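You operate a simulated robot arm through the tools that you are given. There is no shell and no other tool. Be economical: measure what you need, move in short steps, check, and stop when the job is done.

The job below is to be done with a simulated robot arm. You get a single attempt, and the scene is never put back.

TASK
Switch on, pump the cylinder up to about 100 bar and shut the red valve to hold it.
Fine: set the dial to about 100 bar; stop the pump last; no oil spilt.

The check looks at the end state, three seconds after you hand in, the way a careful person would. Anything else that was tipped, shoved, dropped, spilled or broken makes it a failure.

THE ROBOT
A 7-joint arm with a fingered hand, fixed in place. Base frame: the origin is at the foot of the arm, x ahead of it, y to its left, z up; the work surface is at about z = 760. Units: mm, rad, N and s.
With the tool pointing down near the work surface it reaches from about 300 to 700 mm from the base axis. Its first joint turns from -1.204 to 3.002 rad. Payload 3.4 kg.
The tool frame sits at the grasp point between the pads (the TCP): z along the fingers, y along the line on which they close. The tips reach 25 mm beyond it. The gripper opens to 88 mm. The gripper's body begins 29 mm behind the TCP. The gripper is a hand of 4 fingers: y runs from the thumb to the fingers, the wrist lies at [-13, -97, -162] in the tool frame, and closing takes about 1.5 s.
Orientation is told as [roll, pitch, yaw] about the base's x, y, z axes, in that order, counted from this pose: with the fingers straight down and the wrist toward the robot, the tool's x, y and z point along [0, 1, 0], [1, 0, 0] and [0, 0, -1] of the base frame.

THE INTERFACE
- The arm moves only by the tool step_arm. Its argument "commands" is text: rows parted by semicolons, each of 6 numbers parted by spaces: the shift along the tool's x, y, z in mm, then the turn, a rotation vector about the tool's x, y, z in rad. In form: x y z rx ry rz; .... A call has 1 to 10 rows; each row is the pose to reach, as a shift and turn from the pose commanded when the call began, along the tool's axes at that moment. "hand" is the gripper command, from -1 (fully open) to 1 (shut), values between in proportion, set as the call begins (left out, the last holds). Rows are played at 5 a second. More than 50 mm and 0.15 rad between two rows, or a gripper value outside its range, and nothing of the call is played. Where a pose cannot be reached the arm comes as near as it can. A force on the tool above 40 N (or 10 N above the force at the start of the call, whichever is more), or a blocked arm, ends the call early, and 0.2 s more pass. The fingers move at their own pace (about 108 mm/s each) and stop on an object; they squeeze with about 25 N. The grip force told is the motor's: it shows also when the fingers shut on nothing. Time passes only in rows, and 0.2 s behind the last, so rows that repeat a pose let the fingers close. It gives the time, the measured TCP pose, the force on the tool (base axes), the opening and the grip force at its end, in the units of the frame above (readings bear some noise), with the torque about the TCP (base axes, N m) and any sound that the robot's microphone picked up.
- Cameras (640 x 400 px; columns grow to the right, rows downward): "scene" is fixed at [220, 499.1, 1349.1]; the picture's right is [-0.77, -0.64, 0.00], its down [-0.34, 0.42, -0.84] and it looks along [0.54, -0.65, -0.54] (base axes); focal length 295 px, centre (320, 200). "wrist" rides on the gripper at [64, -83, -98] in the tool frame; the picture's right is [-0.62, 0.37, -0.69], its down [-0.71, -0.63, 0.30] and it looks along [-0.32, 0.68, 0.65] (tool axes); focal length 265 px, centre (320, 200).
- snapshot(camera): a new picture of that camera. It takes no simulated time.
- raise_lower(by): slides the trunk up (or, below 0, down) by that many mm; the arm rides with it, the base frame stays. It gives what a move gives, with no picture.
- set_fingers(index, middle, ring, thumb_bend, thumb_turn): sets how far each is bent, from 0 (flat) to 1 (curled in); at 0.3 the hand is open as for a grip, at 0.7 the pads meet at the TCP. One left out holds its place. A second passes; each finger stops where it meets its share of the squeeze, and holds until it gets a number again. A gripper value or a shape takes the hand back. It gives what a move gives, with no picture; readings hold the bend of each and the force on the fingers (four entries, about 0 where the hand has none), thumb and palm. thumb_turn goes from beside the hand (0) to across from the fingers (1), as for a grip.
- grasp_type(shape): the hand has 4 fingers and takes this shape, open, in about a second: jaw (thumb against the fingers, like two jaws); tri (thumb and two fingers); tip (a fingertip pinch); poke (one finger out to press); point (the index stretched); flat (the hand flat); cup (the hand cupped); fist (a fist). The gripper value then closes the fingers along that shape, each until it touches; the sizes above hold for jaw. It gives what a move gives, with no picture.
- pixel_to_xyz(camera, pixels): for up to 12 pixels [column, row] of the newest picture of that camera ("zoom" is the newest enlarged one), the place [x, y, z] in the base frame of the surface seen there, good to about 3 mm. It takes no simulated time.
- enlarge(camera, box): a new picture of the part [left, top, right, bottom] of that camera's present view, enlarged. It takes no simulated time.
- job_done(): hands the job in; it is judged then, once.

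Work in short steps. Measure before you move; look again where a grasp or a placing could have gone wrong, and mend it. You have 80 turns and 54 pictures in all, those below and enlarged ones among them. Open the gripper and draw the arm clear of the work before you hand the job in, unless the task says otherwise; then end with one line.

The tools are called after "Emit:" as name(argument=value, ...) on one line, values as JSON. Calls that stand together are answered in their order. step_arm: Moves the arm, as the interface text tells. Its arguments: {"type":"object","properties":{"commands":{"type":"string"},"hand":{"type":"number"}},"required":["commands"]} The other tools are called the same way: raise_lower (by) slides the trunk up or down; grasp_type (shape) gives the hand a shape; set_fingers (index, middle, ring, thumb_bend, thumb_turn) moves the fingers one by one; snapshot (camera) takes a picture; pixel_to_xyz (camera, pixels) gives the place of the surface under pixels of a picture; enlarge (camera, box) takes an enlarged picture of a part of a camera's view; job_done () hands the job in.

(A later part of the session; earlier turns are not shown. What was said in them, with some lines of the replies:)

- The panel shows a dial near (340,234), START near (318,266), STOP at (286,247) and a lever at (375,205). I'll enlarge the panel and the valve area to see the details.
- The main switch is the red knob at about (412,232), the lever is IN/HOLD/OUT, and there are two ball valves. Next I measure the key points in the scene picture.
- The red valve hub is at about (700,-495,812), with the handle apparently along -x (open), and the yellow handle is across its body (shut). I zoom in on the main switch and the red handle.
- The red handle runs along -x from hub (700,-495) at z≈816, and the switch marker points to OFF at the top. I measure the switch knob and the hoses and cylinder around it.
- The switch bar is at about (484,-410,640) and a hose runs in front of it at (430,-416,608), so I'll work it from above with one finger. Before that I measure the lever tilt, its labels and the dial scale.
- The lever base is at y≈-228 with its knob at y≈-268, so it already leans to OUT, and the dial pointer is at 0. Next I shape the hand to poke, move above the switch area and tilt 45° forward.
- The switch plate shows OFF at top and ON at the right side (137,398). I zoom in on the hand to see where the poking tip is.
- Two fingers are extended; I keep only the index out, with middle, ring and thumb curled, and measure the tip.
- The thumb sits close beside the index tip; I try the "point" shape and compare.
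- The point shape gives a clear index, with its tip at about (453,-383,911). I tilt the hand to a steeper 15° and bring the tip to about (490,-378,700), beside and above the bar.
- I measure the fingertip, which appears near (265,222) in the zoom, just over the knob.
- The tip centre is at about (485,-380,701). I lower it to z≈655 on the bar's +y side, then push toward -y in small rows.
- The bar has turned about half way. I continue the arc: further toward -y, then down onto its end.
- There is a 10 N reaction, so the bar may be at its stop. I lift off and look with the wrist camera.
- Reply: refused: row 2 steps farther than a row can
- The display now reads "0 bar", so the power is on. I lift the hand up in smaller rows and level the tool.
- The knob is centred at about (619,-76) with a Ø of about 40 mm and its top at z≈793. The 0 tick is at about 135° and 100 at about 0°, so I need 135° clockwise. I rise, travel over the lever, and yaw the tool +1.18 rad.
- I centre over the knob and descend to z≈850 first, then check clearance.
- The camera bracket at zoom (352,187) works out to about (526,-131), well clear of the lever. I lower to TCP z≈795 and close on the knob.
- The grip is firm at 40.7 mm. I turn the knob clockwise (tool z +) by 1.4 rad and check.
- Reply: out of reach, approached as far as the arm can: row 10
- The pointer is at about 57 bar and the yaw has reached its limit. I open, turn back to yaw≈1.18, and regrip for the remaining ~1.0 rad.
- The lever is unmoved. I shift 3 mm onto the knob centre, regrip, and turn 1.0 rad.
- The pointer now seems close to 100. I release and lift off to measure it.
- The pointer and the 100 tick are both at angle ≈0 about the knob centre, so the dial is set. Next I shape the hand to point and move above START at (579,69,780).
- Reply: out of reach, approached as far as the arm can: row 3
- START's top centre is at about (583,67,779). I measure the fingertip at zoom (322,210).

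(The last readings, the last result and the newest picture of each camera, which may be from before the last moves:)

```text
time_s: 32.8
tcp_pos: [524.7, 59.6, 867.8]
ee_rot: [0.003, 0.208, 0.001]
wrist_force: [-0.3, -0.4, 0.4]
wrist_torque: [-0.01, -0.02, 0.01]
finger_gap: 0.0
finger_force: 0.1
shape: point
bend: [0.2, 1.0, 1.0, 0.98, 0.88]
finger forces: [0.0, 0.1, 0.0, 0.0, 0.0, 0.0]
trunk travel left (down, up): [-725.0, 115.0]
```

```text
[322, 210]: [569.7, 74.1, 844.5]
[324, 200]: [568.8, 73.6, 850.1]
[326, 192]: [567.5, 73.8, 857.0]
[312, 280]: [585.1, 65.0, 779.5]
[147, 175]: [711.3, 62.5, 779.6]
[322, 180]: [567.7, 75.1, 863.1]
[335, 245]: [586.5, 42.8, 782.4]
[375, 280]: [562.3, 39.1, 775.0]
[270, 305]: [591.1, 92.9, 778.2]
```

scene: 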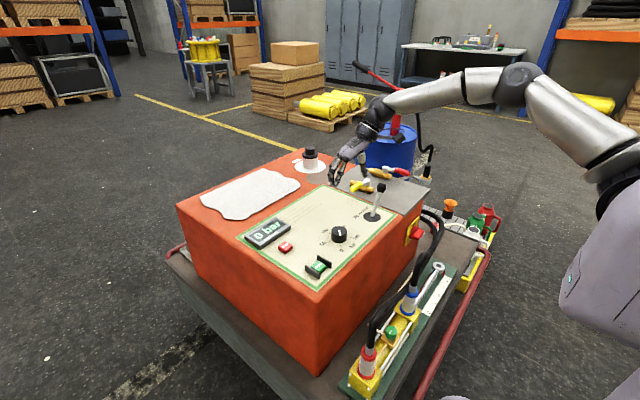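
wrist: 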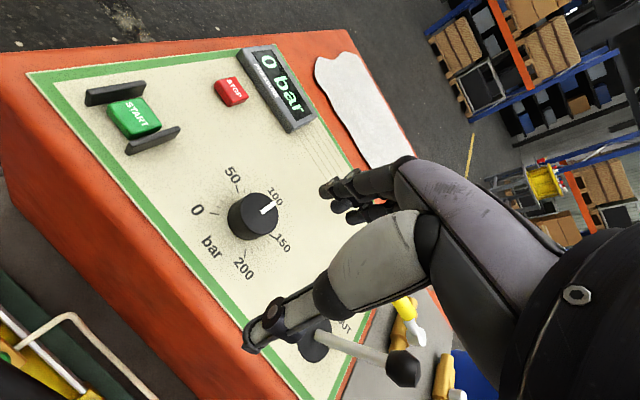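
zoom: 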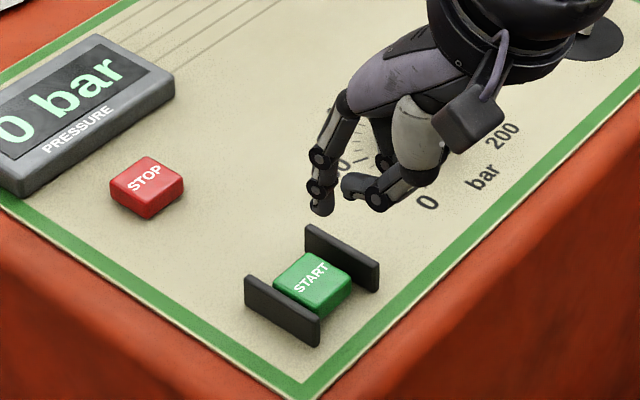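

The tip centre is at about (574,69,841). I shift it over START and press down in small rows.

Emit:
step_arm(commands="-3 14 18 0 0 0; -3 20 49 0 0 0; -3 22 58 0 0 0; -3 23 62 0 0 0; -3 24 66 0 0 0; -3 24 69 0 0 0")

Emit:
enlarge(camera="scene", box=[230, 200, 430, 400])

```text
time_s: 34.2
tcp_pos: [532.3, 57.7, 800.4]
ee_rot: [0.008, 0.199, 0.001]
wrist_force: [-4.3, -1.9, 21.4]
wrist_torque: [0.21, -1.04, 0.01]
finger_gap: 80.7
finger_force: 0.2
shape: point
bend: [0.19, 1.0, 1.0, 0.98, 0.88]
finger forces: [22.4, 0.1, 0.1, 0.0, 0.0, 0.1]
trunk travel left (down, up): [-725.0, 115.0]
heard: click
```

```text
2.00 times, centred on (330, 300) of scene
```

zoom: 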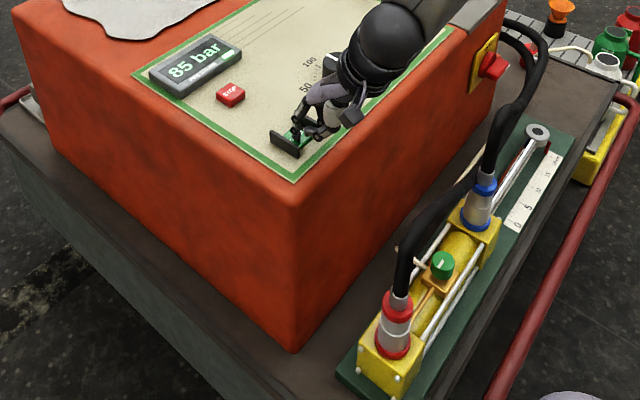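

There was a click and the display is climbing at 85 bar. I lift off and read it again.

Emit:
step_arm(commands="0 -5 -30 0 0 0; 0 -15 -75 0 0 0; 0 -25 -120 0 0 0; 0 -35 -160 0 0 0; 0 -35 -160 0 0 0; 0 -35 -160 0 0 0; 0 -35 -160 0 0 0")

Emit:
enlarge(camera="scene", box=[230, 200, 430, 325])

```text
time_s: 35.8
tcp_pos: [531.8, 55.6, 958.5]
ee_rot: [0.006, 0.207, -0.001]
wrist_force: [0.2, -0.3, -0.9]
wrist_torque: [0.02, 0.0, -0.02]
finger_gap: 0.0
finger_force: 0.2
shape: point
bend: [0.2, 1.0, 1.0, 0.98, 0.88]
finger forces: [0.0, 0.0, 0.0, 0.1, 0.1, 0.0]
trunk travel left (down, up): [-725.0, 115.0]
```

```text
3.20 times, centred on (330, 262) of scene
```

zoom: 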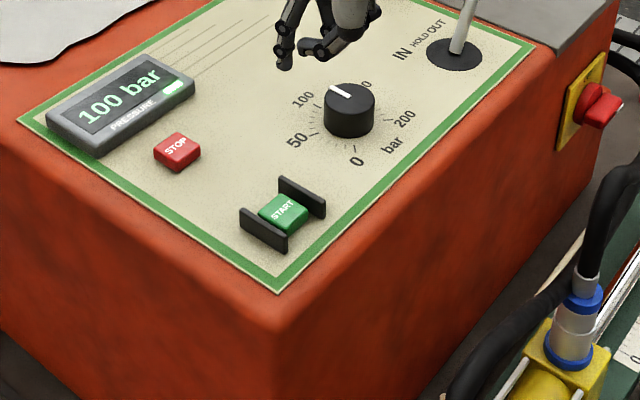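

The display holds exactly 100 bar. Next is the red valve: I travel high over the lever toward it, tilting the hand forward to 0.5 rad.

Emit:
step_arm(commands="-38 -8 -12 -0.07 0 0; -77 -14 -22 -0.14 0 0; -116 -20 -31 -0.21 0 0; -154 -25 -31 -0.28 0 0; -193 -30 -31 -0.35 0 0; -232 -36 -31 -0.42 0 0; -270 -42 -31 -0.49 0 0; -309 -48 -31 -0.56 0 0; -348 -54 -31 -0.63 0 0; -386 -59 -31 -0.70 0 0")

Emit:
step_arm(commands="0 0 0 0 -0.056 0.102; 0 0 0 0 -0.112 0.205; 0 0 0 0 -0.168 0.307; 0 0 0 0 -0.168 0.307")

```text
time_s: 38.0
tcp_pos: [478.5, -331.2, 1000.1]
ee_rot: [0.007, -0.494, -0.005]
wrist_force: [-0.1, 0.2, 0.4]
wrist_torque: [0.01, 0.03, -0.02]
finger_gap: 0.0
finger_force: 0.1
shape: point
bend: [0.2, 1.0, 1.0, 0.98, 0.88]
finger forces: [0.0, 0.0, 0.0, 0.0, 0.1, 0.0]
out of reach, approached as far as the arm can: row 8
trunk travel left (down, up): [-725.0, 115.0]
```

```text
time_s: 39.0
tcp_pos: [479.0, -331.2, 999.8]
ee_rot: [0.004, -0.491, -0.355]
wrist_force: [-0.6, -0.5, -0.3]
wrist_torque: [0.01, 0.0, -0.03]
finger_gap: 0.3
finger_force: 0.1
shape: point
bend: [0.2, 1.0, 1.0, 0.98, 0.88]
finger forces: [0.0, 0.0, 0.0, 0.0, 0.0, 0.0]
trunk travel left (down, up): [-725.0, 115.0]
```

The orientation is set. I move to the staging point with TCP (554,-525,880), on the -y side of the red handle and above it.

Emit:
step_arm(commands="-26 10 28 0 0 0; -52 21 57 0 0 0; -78 31 85 0 0 0; -104 42 114 0 0 0; -130 52 142 0 0 0; -156 63 171 0 0 0; -156 63 171 0 0 0")

Emit:
enlarge(camera="scene", box=[340, 110, 470, 210])

Emit:
pixel_to_xyz(camera="zoom", pixels=[[265, 300], [300, 310], [210, 290], [330, 320]])

```text
time_s: 40.6
tcp_pos: [553.8, -523.7, 879.6]
ee_rot: [0.001, -0.493, -0.355]
wrist_force: [0.0, -0.7, -0.1]
wrist_torque: [0.0, 0.0, -0.01]
finger_gap: 0.0
finger_force: 0.0
shape: point
bend: [0.2, 1.0, 1.0, 0.98, 0.88]
finger forces: [0.0, 0.0, 0.1, 0.0, 0.0, 0.0]
trunk travel left (down, up): [-725.0, 115.0]
```

```text
4.00 times, centred on (405, 160) of scene
```

zoom: 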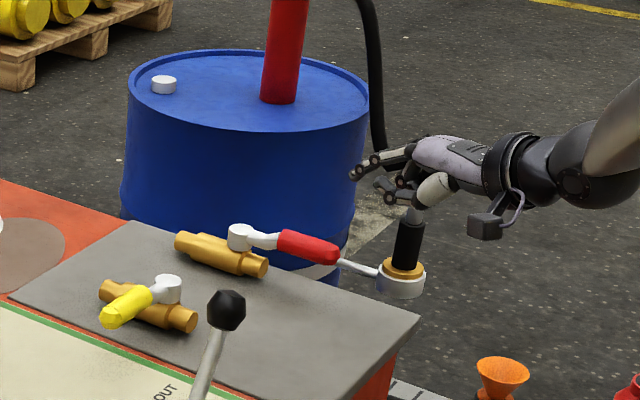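

```text
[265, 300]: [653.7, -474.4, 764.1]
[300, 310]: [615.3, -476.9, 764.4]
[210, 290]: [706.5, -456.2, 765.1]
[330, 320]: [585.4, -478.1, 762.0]
```

Reach is fine. I measure the fingertip near zoom (355,178), the end of the red handle, and the rod and coupling behind it.

Emit:
pixel_to_xyz(camera="zoom", pixels=[[356, 176], [360, 172], [368, 167], [335, 255], [325, 248], [290, 240], [352, 265], [365, 270], [400, 280], [405, 245]])

```text
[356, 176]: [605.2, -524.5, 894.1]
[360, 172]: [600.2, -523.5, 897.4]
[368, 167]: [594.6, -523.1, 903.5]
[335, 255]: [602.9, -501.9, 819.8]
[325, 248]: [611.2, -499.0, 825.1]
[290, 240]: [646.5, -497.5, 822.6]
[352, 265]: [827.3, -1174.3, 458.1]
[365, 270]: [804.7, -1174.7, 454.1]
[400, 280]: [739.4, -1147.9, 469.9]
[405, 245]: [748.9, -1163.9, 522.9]
```

The rod is in the background. The fingertip is at about (609,-530,891) and the handle end at x≈600, z≈815. I descend beside the handle and push it through the first 30° of the arc.

Emit:
step_arm(commands="2 -15 46 0 0 0; 4 -31 91 0 0 0; 4 -31 91 0 0 0; 15 -34 89 0 0 0; 27 -38 87 0 0 0; 40 -42 85 0 0 0; 50 -43 85 0 0 0; 61 -43 85 0 0 0")

Emit:
enlarge(camera="scene", box=[340, 110, 470, 210])

```text
time_s: 42.0
tcp_pos: [566.1, -501.9, 782.1]
ee_rot: [0.005, -0.49, -0.379]
wrist_force: [-4.8, -30.7, -0.8]
wrist_torque: [1.03, -0.09, -1.23]
finger_gap: 80.6
finger_force: 0.1
shape: point
bend: [0.18, 1.0, 1.0, 0.98, 0.88]
finger forces: [28.3, 0.0, 0.0, 0.1, 0.0, 0.0]
trunk travel left (down, up): [-725.0, 115.0]
stopped in row 7: the force on the tool passed its limit at 46 N (the readings are from after the stop); the commanded pose is now the measured one
```

```text
4.00 times, centred on (405, 160) of scene
```

zoom: 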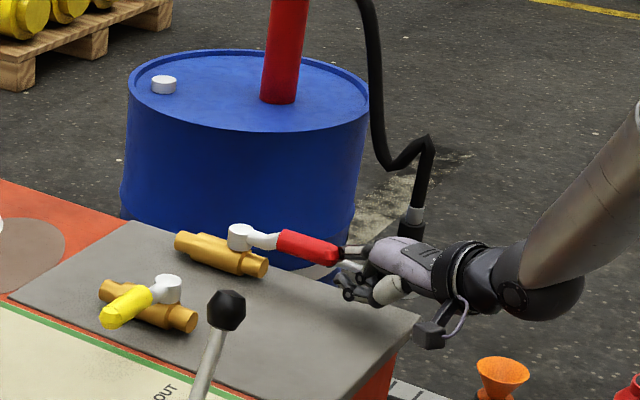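

The handle did not budge at 46 N. I look closer at the contact before deciding.

Emit:
enlarge(camera="scene", box=[385, 155, 445, 200])

Emit:
snapshot(camera="wrist")

```text
8.89 times, centred on (415, 178) of scene
```

zoom: 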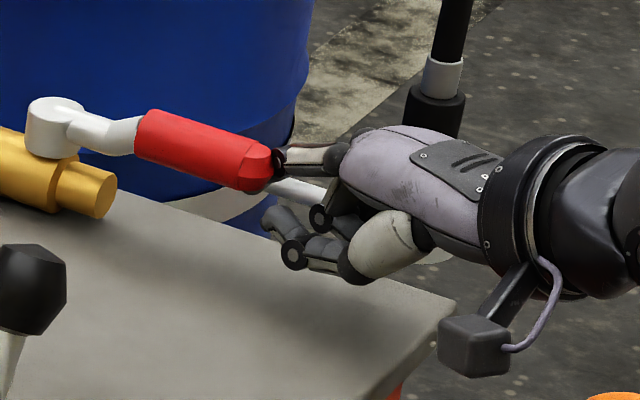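

```text
14 pictures are left
```

wrist: 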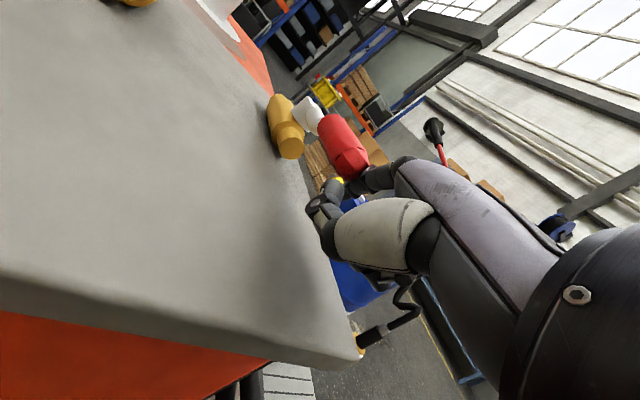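

The contact is square on the handle, so it must be against its stop and turns the other way (toward -y). I back off, go over to the +y side, and try a gentle push toward -y.

Emit:
step_arm(commands="-16 1 0 0 0 0; -16 23 -42 0 0 0; -16 46 -84 0 0 0; 12 41 -86 0 0 0; 38 36 -88 0 0 0; 38 15 -48 0 0 0; 38 -6 -9 0 0 0; 27 -2 -7 0 0 0; 20 0 -6 0 0 0; 13 2 -5 0 0 0")

Emit:
enlarge(camera="scene", box=[355, 130, 455, 205])

```text
time_s: 44.2
tcp_pos: [573.7, -482.3, 788.5]
ee_rot: [0.002, -0.493, -0.365]
wrist_force: [-1.0, 1.4, -0.6]
wrist_torque: [0.01, 0.02, 0.01]
finger_gap: 0.0
finger_force: 0.1
shape: point
bend: [0.2, 1.0, 1.0, 0.98, 0.88]
finger forces: [0.7, 0.1, 0.0, 0.0, 0.0, 0.0]
trunk travel left (down, up): [-725.0, 115.0]
```

```text
5.33 times, centred on (405, 168) of scene
```

zoom: 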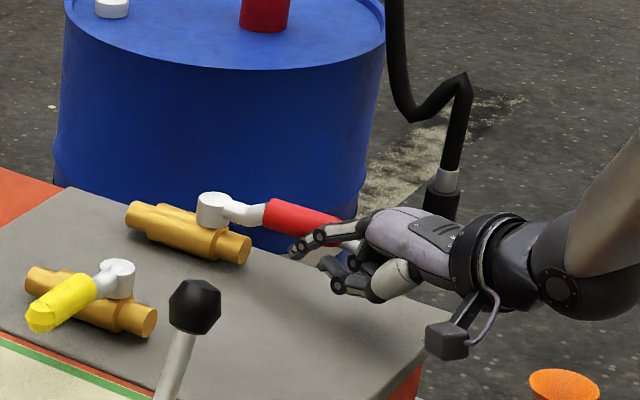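

The finger is just touching the +y side. I push along the arc toward -y.

Emit:
step_arm(commands="-7 2 1 0 0 0; -13 3 2 0 0 0; -19 5 3 0 0 0; -25 9 5 0 0 0; -30 14 7 0 0 0; -35 21 11 0 0 0; -40 29 15 0 0 0")

Emit:
enlarge(camera="scene", box=[355, 130, 455, 205])

```text
time_s: 45.8
tcp_pos: [586.9, -530.1, 789.2]
ee_rot: [0.001, -0.493, -0.367]
wrist_force: [-1.8, 1.0, -1.4]
wrist_torque: [0.01, 0.02, 0.03]
finger_gap: 80.6
finger_force: 0.0
shape: point
bend: [0.22, 1.0, 1.0, 0.98, 0.88]
finger forces: [2.3, 0.0, 0.0, 0.0, 0.0, 0.0]
trunk travel left (down, up): [-725.0, 115.0]
```

```text
5.33 times, centred on (405, 168) of scene
```

zoom: 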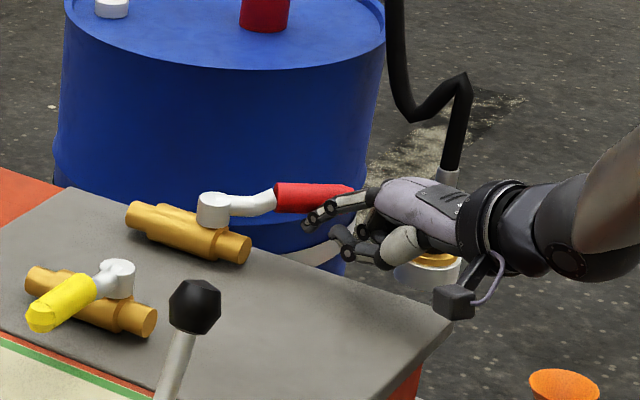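

The handle turns easily (about 2 N) and is at about 40°. I continue the arc forward toward 90°.

Emit:
step_arm(commands="-1 10 5 0 0 0; -1 20 11 0 0 0; 0 27 15 0 0 0; 1 34 18 0 0 0; 2 40 22 0 0 0; 4 47 25 0 0 0; 6 52 28 0 0 0")

Emit:
enlarge(camera="scene", box=[355, 130, 455, 205])

```text
time_s: 47.4
tcp_pos: [643.2, -535.1, 794.7]
ee_rot: [0.003, -0.493, -0.366]
wrist_force: [-5.7, 0.2, -2.6]
wrist_torque: [0.0, -0.02, -0.07]
finger_gap: 80.6
finger_force: 0.0
shape: point
bend: [0.24, 1.0, 1.0, 0.98, 0.88]
finger forces: [5.1, 0.1, 0.1, 0.0, 0.0, 0.0]
out of reach, approached as far as the arm can: row 6, 7
trunk travel left (down, up): [-725.0, 115.0]
```

```text
5.33 times, centred on (405, 168) of scene
```

zoom: 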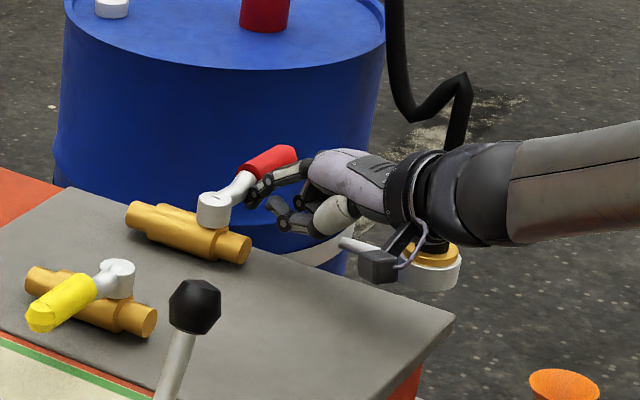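

The handle looks nearly perpendicular, and the arm is at its reach limit. I measure the handle's direction.

Emit:
pixel_to_xyz(camera="zoom", pixels=[[213, 197], [240, 188], [250, 170], [262, 160], [275, 152], [288, 150], [265, 170], [280, 165], [118, 266], [60, 290], [45, 300], [75, 285]])

```text
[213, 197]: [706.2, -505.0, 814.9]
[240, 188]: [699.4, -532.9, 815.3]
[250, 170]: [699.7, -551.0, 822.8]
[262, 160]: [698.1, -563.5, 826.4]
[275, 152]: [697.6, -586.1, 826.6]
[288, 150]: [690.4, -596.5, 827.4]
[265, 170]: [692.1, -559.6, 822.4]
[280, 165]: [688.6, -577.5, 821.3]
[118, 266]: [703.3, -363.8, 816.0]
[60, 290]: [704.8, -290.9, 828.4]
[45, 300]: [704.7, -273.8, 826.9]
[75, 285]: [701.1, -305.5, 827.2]
```

The handle is at about 85–90°. I slide the finger along it, slightly +x/+y within reach, to make sure it goes to its stop.

Emit:
step_arm(commands="6 2 1 0 0 0; 12 4 2 0 0 0; 18 5 3 0 0 0; 18 5 3 0 0 0")

Emit:
enlarge(camera="scene", box=[365, 145, 425, 190])

Emit:
pixel_to_xyz(camera="zoom", pixels=[[266, 165], [285, 142], [310, 115], [325, 100], [345, 85], [370, 85], [350, 105], [330, 120], [225, 205]])

```text
time_s: 48.4
tcp_pos: [653.2, -523.4, 793.4]
ee_rot: [0.002, -0.494, -0.369]
wrist_force: [-12.3, -4.5, 0.4]
wrist_torque: [0.06, -0.21, -0.29]
finger_gap: 80.5
finger_force: 0.2
shape: point
bend: [0.27, 1.0, 1.0, 0.98, 0.88]
finger forces: [12.8, 0.0, 0.0, 0.0, 0.0, 0.0]
trunk travel left (down, up): [-725.0, 115.0]
```

```text
8.89 times, centred on (395, 168) of scene
```

zoom: 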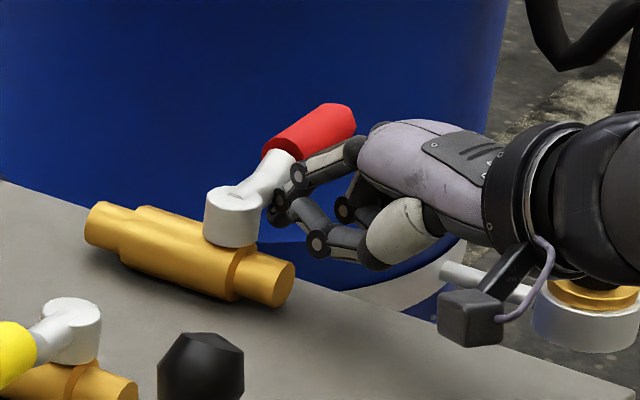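

```text
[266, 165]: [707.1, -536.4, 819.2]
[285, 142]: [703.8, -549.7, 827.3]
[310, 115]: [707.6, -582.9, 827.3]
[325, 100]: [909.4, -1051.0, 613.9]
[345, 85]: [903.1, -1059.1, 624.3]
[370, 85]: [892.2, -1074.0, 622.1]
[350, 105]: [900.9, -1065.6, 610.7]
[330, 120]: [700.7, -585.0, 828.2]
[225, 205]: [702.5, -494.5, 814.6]
```

There is firm resistance (12.8 N) and the handle lies at 90° across its body, so the red valve is shut. I retreat back and up.

Emit:
step_arm(commands="0 -26 -14 0 0 0; 0 -8 -50 0 0 0; 0 12 -88 0 0 0; 0 32 -120 0 0 0; 0 45 -146 0 0 0; 0 45 -146 0 0 0")

Emit:
step_arm(commands="35 -18 -11 0 0.02 -0.036; 70 -37 -21 0 0.04 -0.072; 105 -55 -32 0 0.058 -0.108; 140 -73 -43 0 0.078 -0.145; 175 -92 -54 0 0.097 -0.181; 210 -110 -64 0 0.116 -0.217; 245 -128 -75 0 0.136 -0.253; 280 -147 -86 0 0.155 -0.289; 314 -165 -97 0 0.1745 -0.325; 314 -165 -97 0 0.1745 -0.325")

Emit:
snapshot(camera="scene")

```text
time_s: 49.8
tcp_pos: [628.6, -512.4, 942.6]
ee_rot: [0.002, -0.492, -0.364]
wrist_force: [0.1, 0.7, 0.3]
wrist_torque: [0.0, 0.02, -0.02]
finger_gap: 80.4
finger_force: 0.1
shape: point
bend: [0.2, 1.0, 1.0, 0.98, 0.88]
finger forces: [0.1, 0.1, 0.0, 0.0, 0.0, 0.0]
trunk travel left (down, up): [-725.0, 115.0]
```

```text
time_s: 52.0
tcp_pos: [561.4, -150.1, 949.2]
ee_rot: [0.002, -0.491, 0.004]
wrist_force: [-0.7, -0.7, -0.6]
wrist_torque: [-0.05, 0.03, -0.04]
finger_gap: 80.5
finger_force: 0.0
shape: point
bend: [0.2, 1.0, 1.0, 0.98, 0.88]
finger forces: [0.0, 0.1, 0.1, 0.0, 0.0, 0.1]
trunk travel left (down, up): [-725.0, 115.0]
```

```text
9 pictures are left
```

scene: 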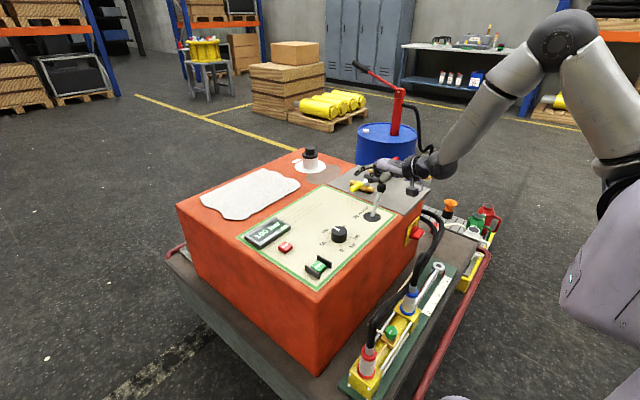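

I move on to above STOP at about (708,66,779), levelling the tool.

Emit:
step_arm(commands="34 5 8 0.08 0 0; 68 12 20 0.165 0 0; 103 20 38 0.25 0 0; 137 28 60 0.33 0 0; 171 37 82 0.41 0 0; 205 46 104 0.494 0 0; 205 46 104 0.494 0 0")

Emit:
enlarge(camera="scene", box=[235, 190, 335, 265])

Emit:
pixel_to_xyz(camera="zoom", pixels=[[270, 305], [285, 300], [262, 300], [275, 290]])

```text
time_s: 53.6
tcp_pos: [648.4, 55.8, 881.3]
ee_rot: [0.001, 0.002, 0.005]
wrist_force: [-1.0, 0.2, -0.1]
wrist_torque: [-0.03, -0.01, 0.01]
finger_gap: 80.3
finger_force: 0.2
shape: point
bend: [0.2, 1.0, 1.0, 0.98, 0.88]
finger forces: [0.0, 0.0, 0.1, 0.0, 0.1, 0.1]
out of reach, approached as far as the arm can: row 5
trunk travel left (down, up): [-725.0, 115.0]
```

```text
5.33 times, centred on (285, 228) of scene
```

zoom: 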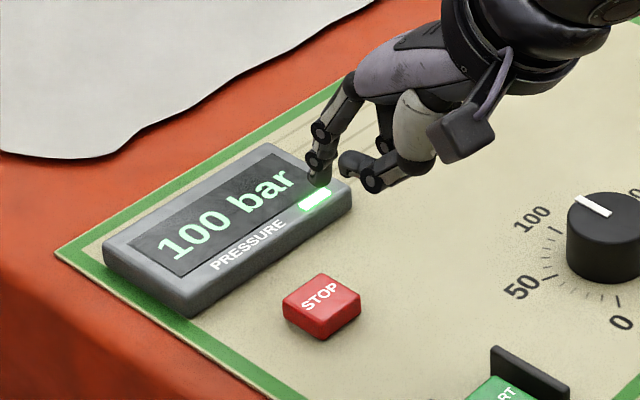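

```text
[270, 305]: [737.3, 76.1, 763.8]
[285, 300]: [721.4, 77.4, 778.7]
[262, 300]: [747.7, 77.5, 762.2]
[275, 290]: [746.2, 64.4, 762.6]
```

The display still holds 100 bar with the pump lamp lit. I measure the STOP top at (322,296) and the fingertip at (318,180).

Emit:
pixel_to_xyz(camera="zoom", pixels=[[322, 296], [318, 180], [319, 172], [317, 184], [345, 295], [322, 280]])

```text
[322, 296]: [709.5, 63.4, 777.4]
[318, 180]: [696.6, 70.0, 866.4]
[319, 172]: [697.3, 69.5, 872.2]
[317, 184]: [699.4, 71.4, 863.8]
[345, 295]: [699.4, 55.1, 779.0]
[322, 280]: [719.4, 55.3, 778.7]
```

STOP's centre is at (709,63,778) and the tip at about (702,66,862). I shift and press down.

Emit:
step_arm(commands="-3 7 35 0 0 0; -3 7 70 0 0 0; -3 7 78 0 0 0; -3 7 83 0 0 0; -3 7 87 0 0 0; -3 7 91 0 0 0")

Emit:
enlarge(camera="scene", box=[235, 190, 335, 265])

```text
time_s: 55.0
tcp_pos: [658.0, 49.8, 791.3]
ee_rot: [0.002, -0.001, 0.004]
wrist_force: [-1.1, -1.0, 3.9]
wrist_torque: [0.04, -0.22, 0.01]
finger_gap: 0.0
finger_force: 0.1
shape: point
bend: [0.19, 1.0, 1.0, 0.98, 0.88]
finger forces: [4.4, 0.1, 0.0, 0.1, 0.0, 0.0]
trunk travel left (down, up): [-725.0, 115.0]
heard: click
```

```text
5.33 times, centred on (285, 228) of scene
```

zoom: 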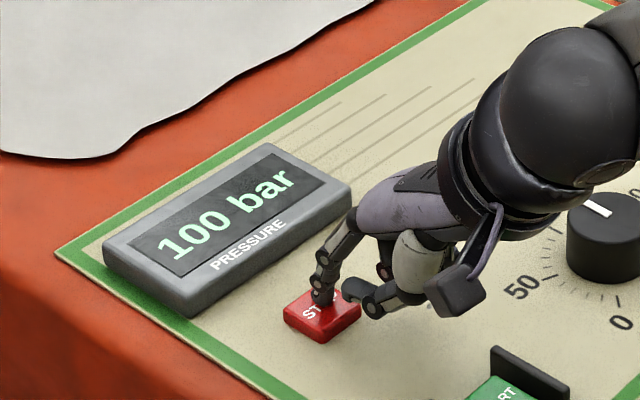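

The pump lamp is out, there was a click, and the display holds 100 bar. I lift off and draw back, then open the hand.

Emit:
step_arm(commands="0 0 -40 0 0 0; 0 0 -85 0 0 0; 0 0 -130 0 0 0; 0 -30 -165 0 0 0; 0 -65 -200 0 0 0; 0 -100 -230 0 0 0; 0 -140 -255 0 0 0; 0 -180 -275 0 0 0; 0 -180 -275 0 0 0")

Emit:
grasp_type(shape="jaw")

Emit:
step_arm(commands="0 0 0 0 0 0; 0 0 0 0 0 0; 0 0 0 0 0 0; 0 0 0 0 0 0; 0 0 0 0 0 0; 0 0 0 0 0 0; 0 0 0 0 0 0; 0 0 0 0 0 0", hand=-1)

Emit:
enlarge(camera="scene", box=[230, 140, 450, 290])

Emit:
enlarge(camera="scene", box=[330, 220, 500, 400])

```text
time_s: 57.0
tcp_pos: [476.1, 48.0, 1063.6]
ee_rot: [0.003, 0.002, 0.002]
wrist_force: [0.2, -0.1, -0.5]
wrist_torque: [-0.01, 0.0, -0.01]
finger_gap: 0.0
finger_force: 0.0
shape: point
bend: [0.2, 1.0, 1.0, 0.98, 0.88]
finger forces: [0.1, 0.1, 0.0, 0.0, 0.0, 0.1]
trunk travel left (down, up): [-725.0, 115.0]
```

```text
time_s: 57.9
tcp_pos: [476.8, 47.2, 1063.8]
ee_rot: [0.002, 0.002, 0.003]
wrist_force: [0.7, -0.6, 0.6]
wrist_torque: [0.0, 0.02, -0.02]
finger_gap: 87.7
finger_force: 0.0
shape: jaw
bend: [0.3, 0.3, 0.3, 0.3, 0.97]
finger forces: [0.0, 0.1, 0.0, 0.0, 0.1, 0.1]
trunk travel left (down, up): [-725.0, 115.0]
```

```text
time_s: 59.7
tcp_pos: [476.0, 46.9, 1066.0]
ee_rot: [0.001, 0.002, 0.003]
wrist_force: [0.0, 0.8, 0.1]
wrist_torque: [0.0, 0.02, 0.01]
finger_gap: 87.8
finger_force: 0.1
shape: jaw
bend: [0.3, 0.3, 0.3, 0.3, 0.97]
finger forces: [0.1, 0.0, 0.0, 0.1, 0.0, 0.0]
trunk travel left (down, up): [-725.0, 115.0]
```

```text
2.67 times, centred on (340, 215) of scene
```

zoom: 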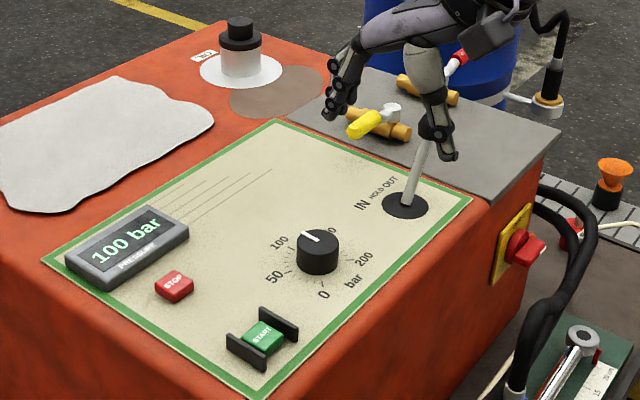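

```text
2.22 times, centred on (415, 310) of scene
```

zoom: 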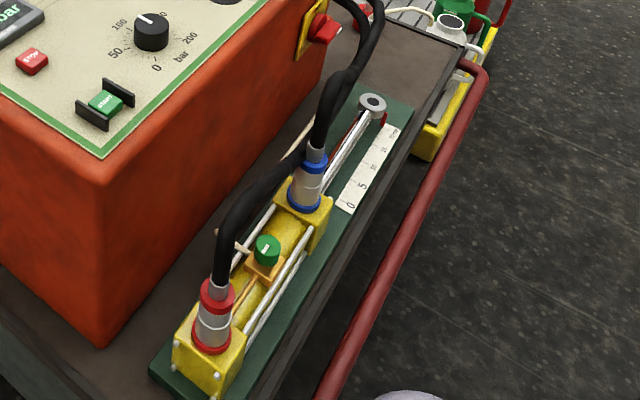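

Nothing has spilled, the display still reads 100 bar after several seconds, the pump is stopped, and the hand is open and clear. I hand in.

Emit:
job_done()

```text
The job is handed in.
```

I switched the unit on, set the dial to 100 bar, pumped the cylinder up, shut the red valve and stopped the pump last; the display still read 100 bar when I handed in, and I saw no oil spilt.
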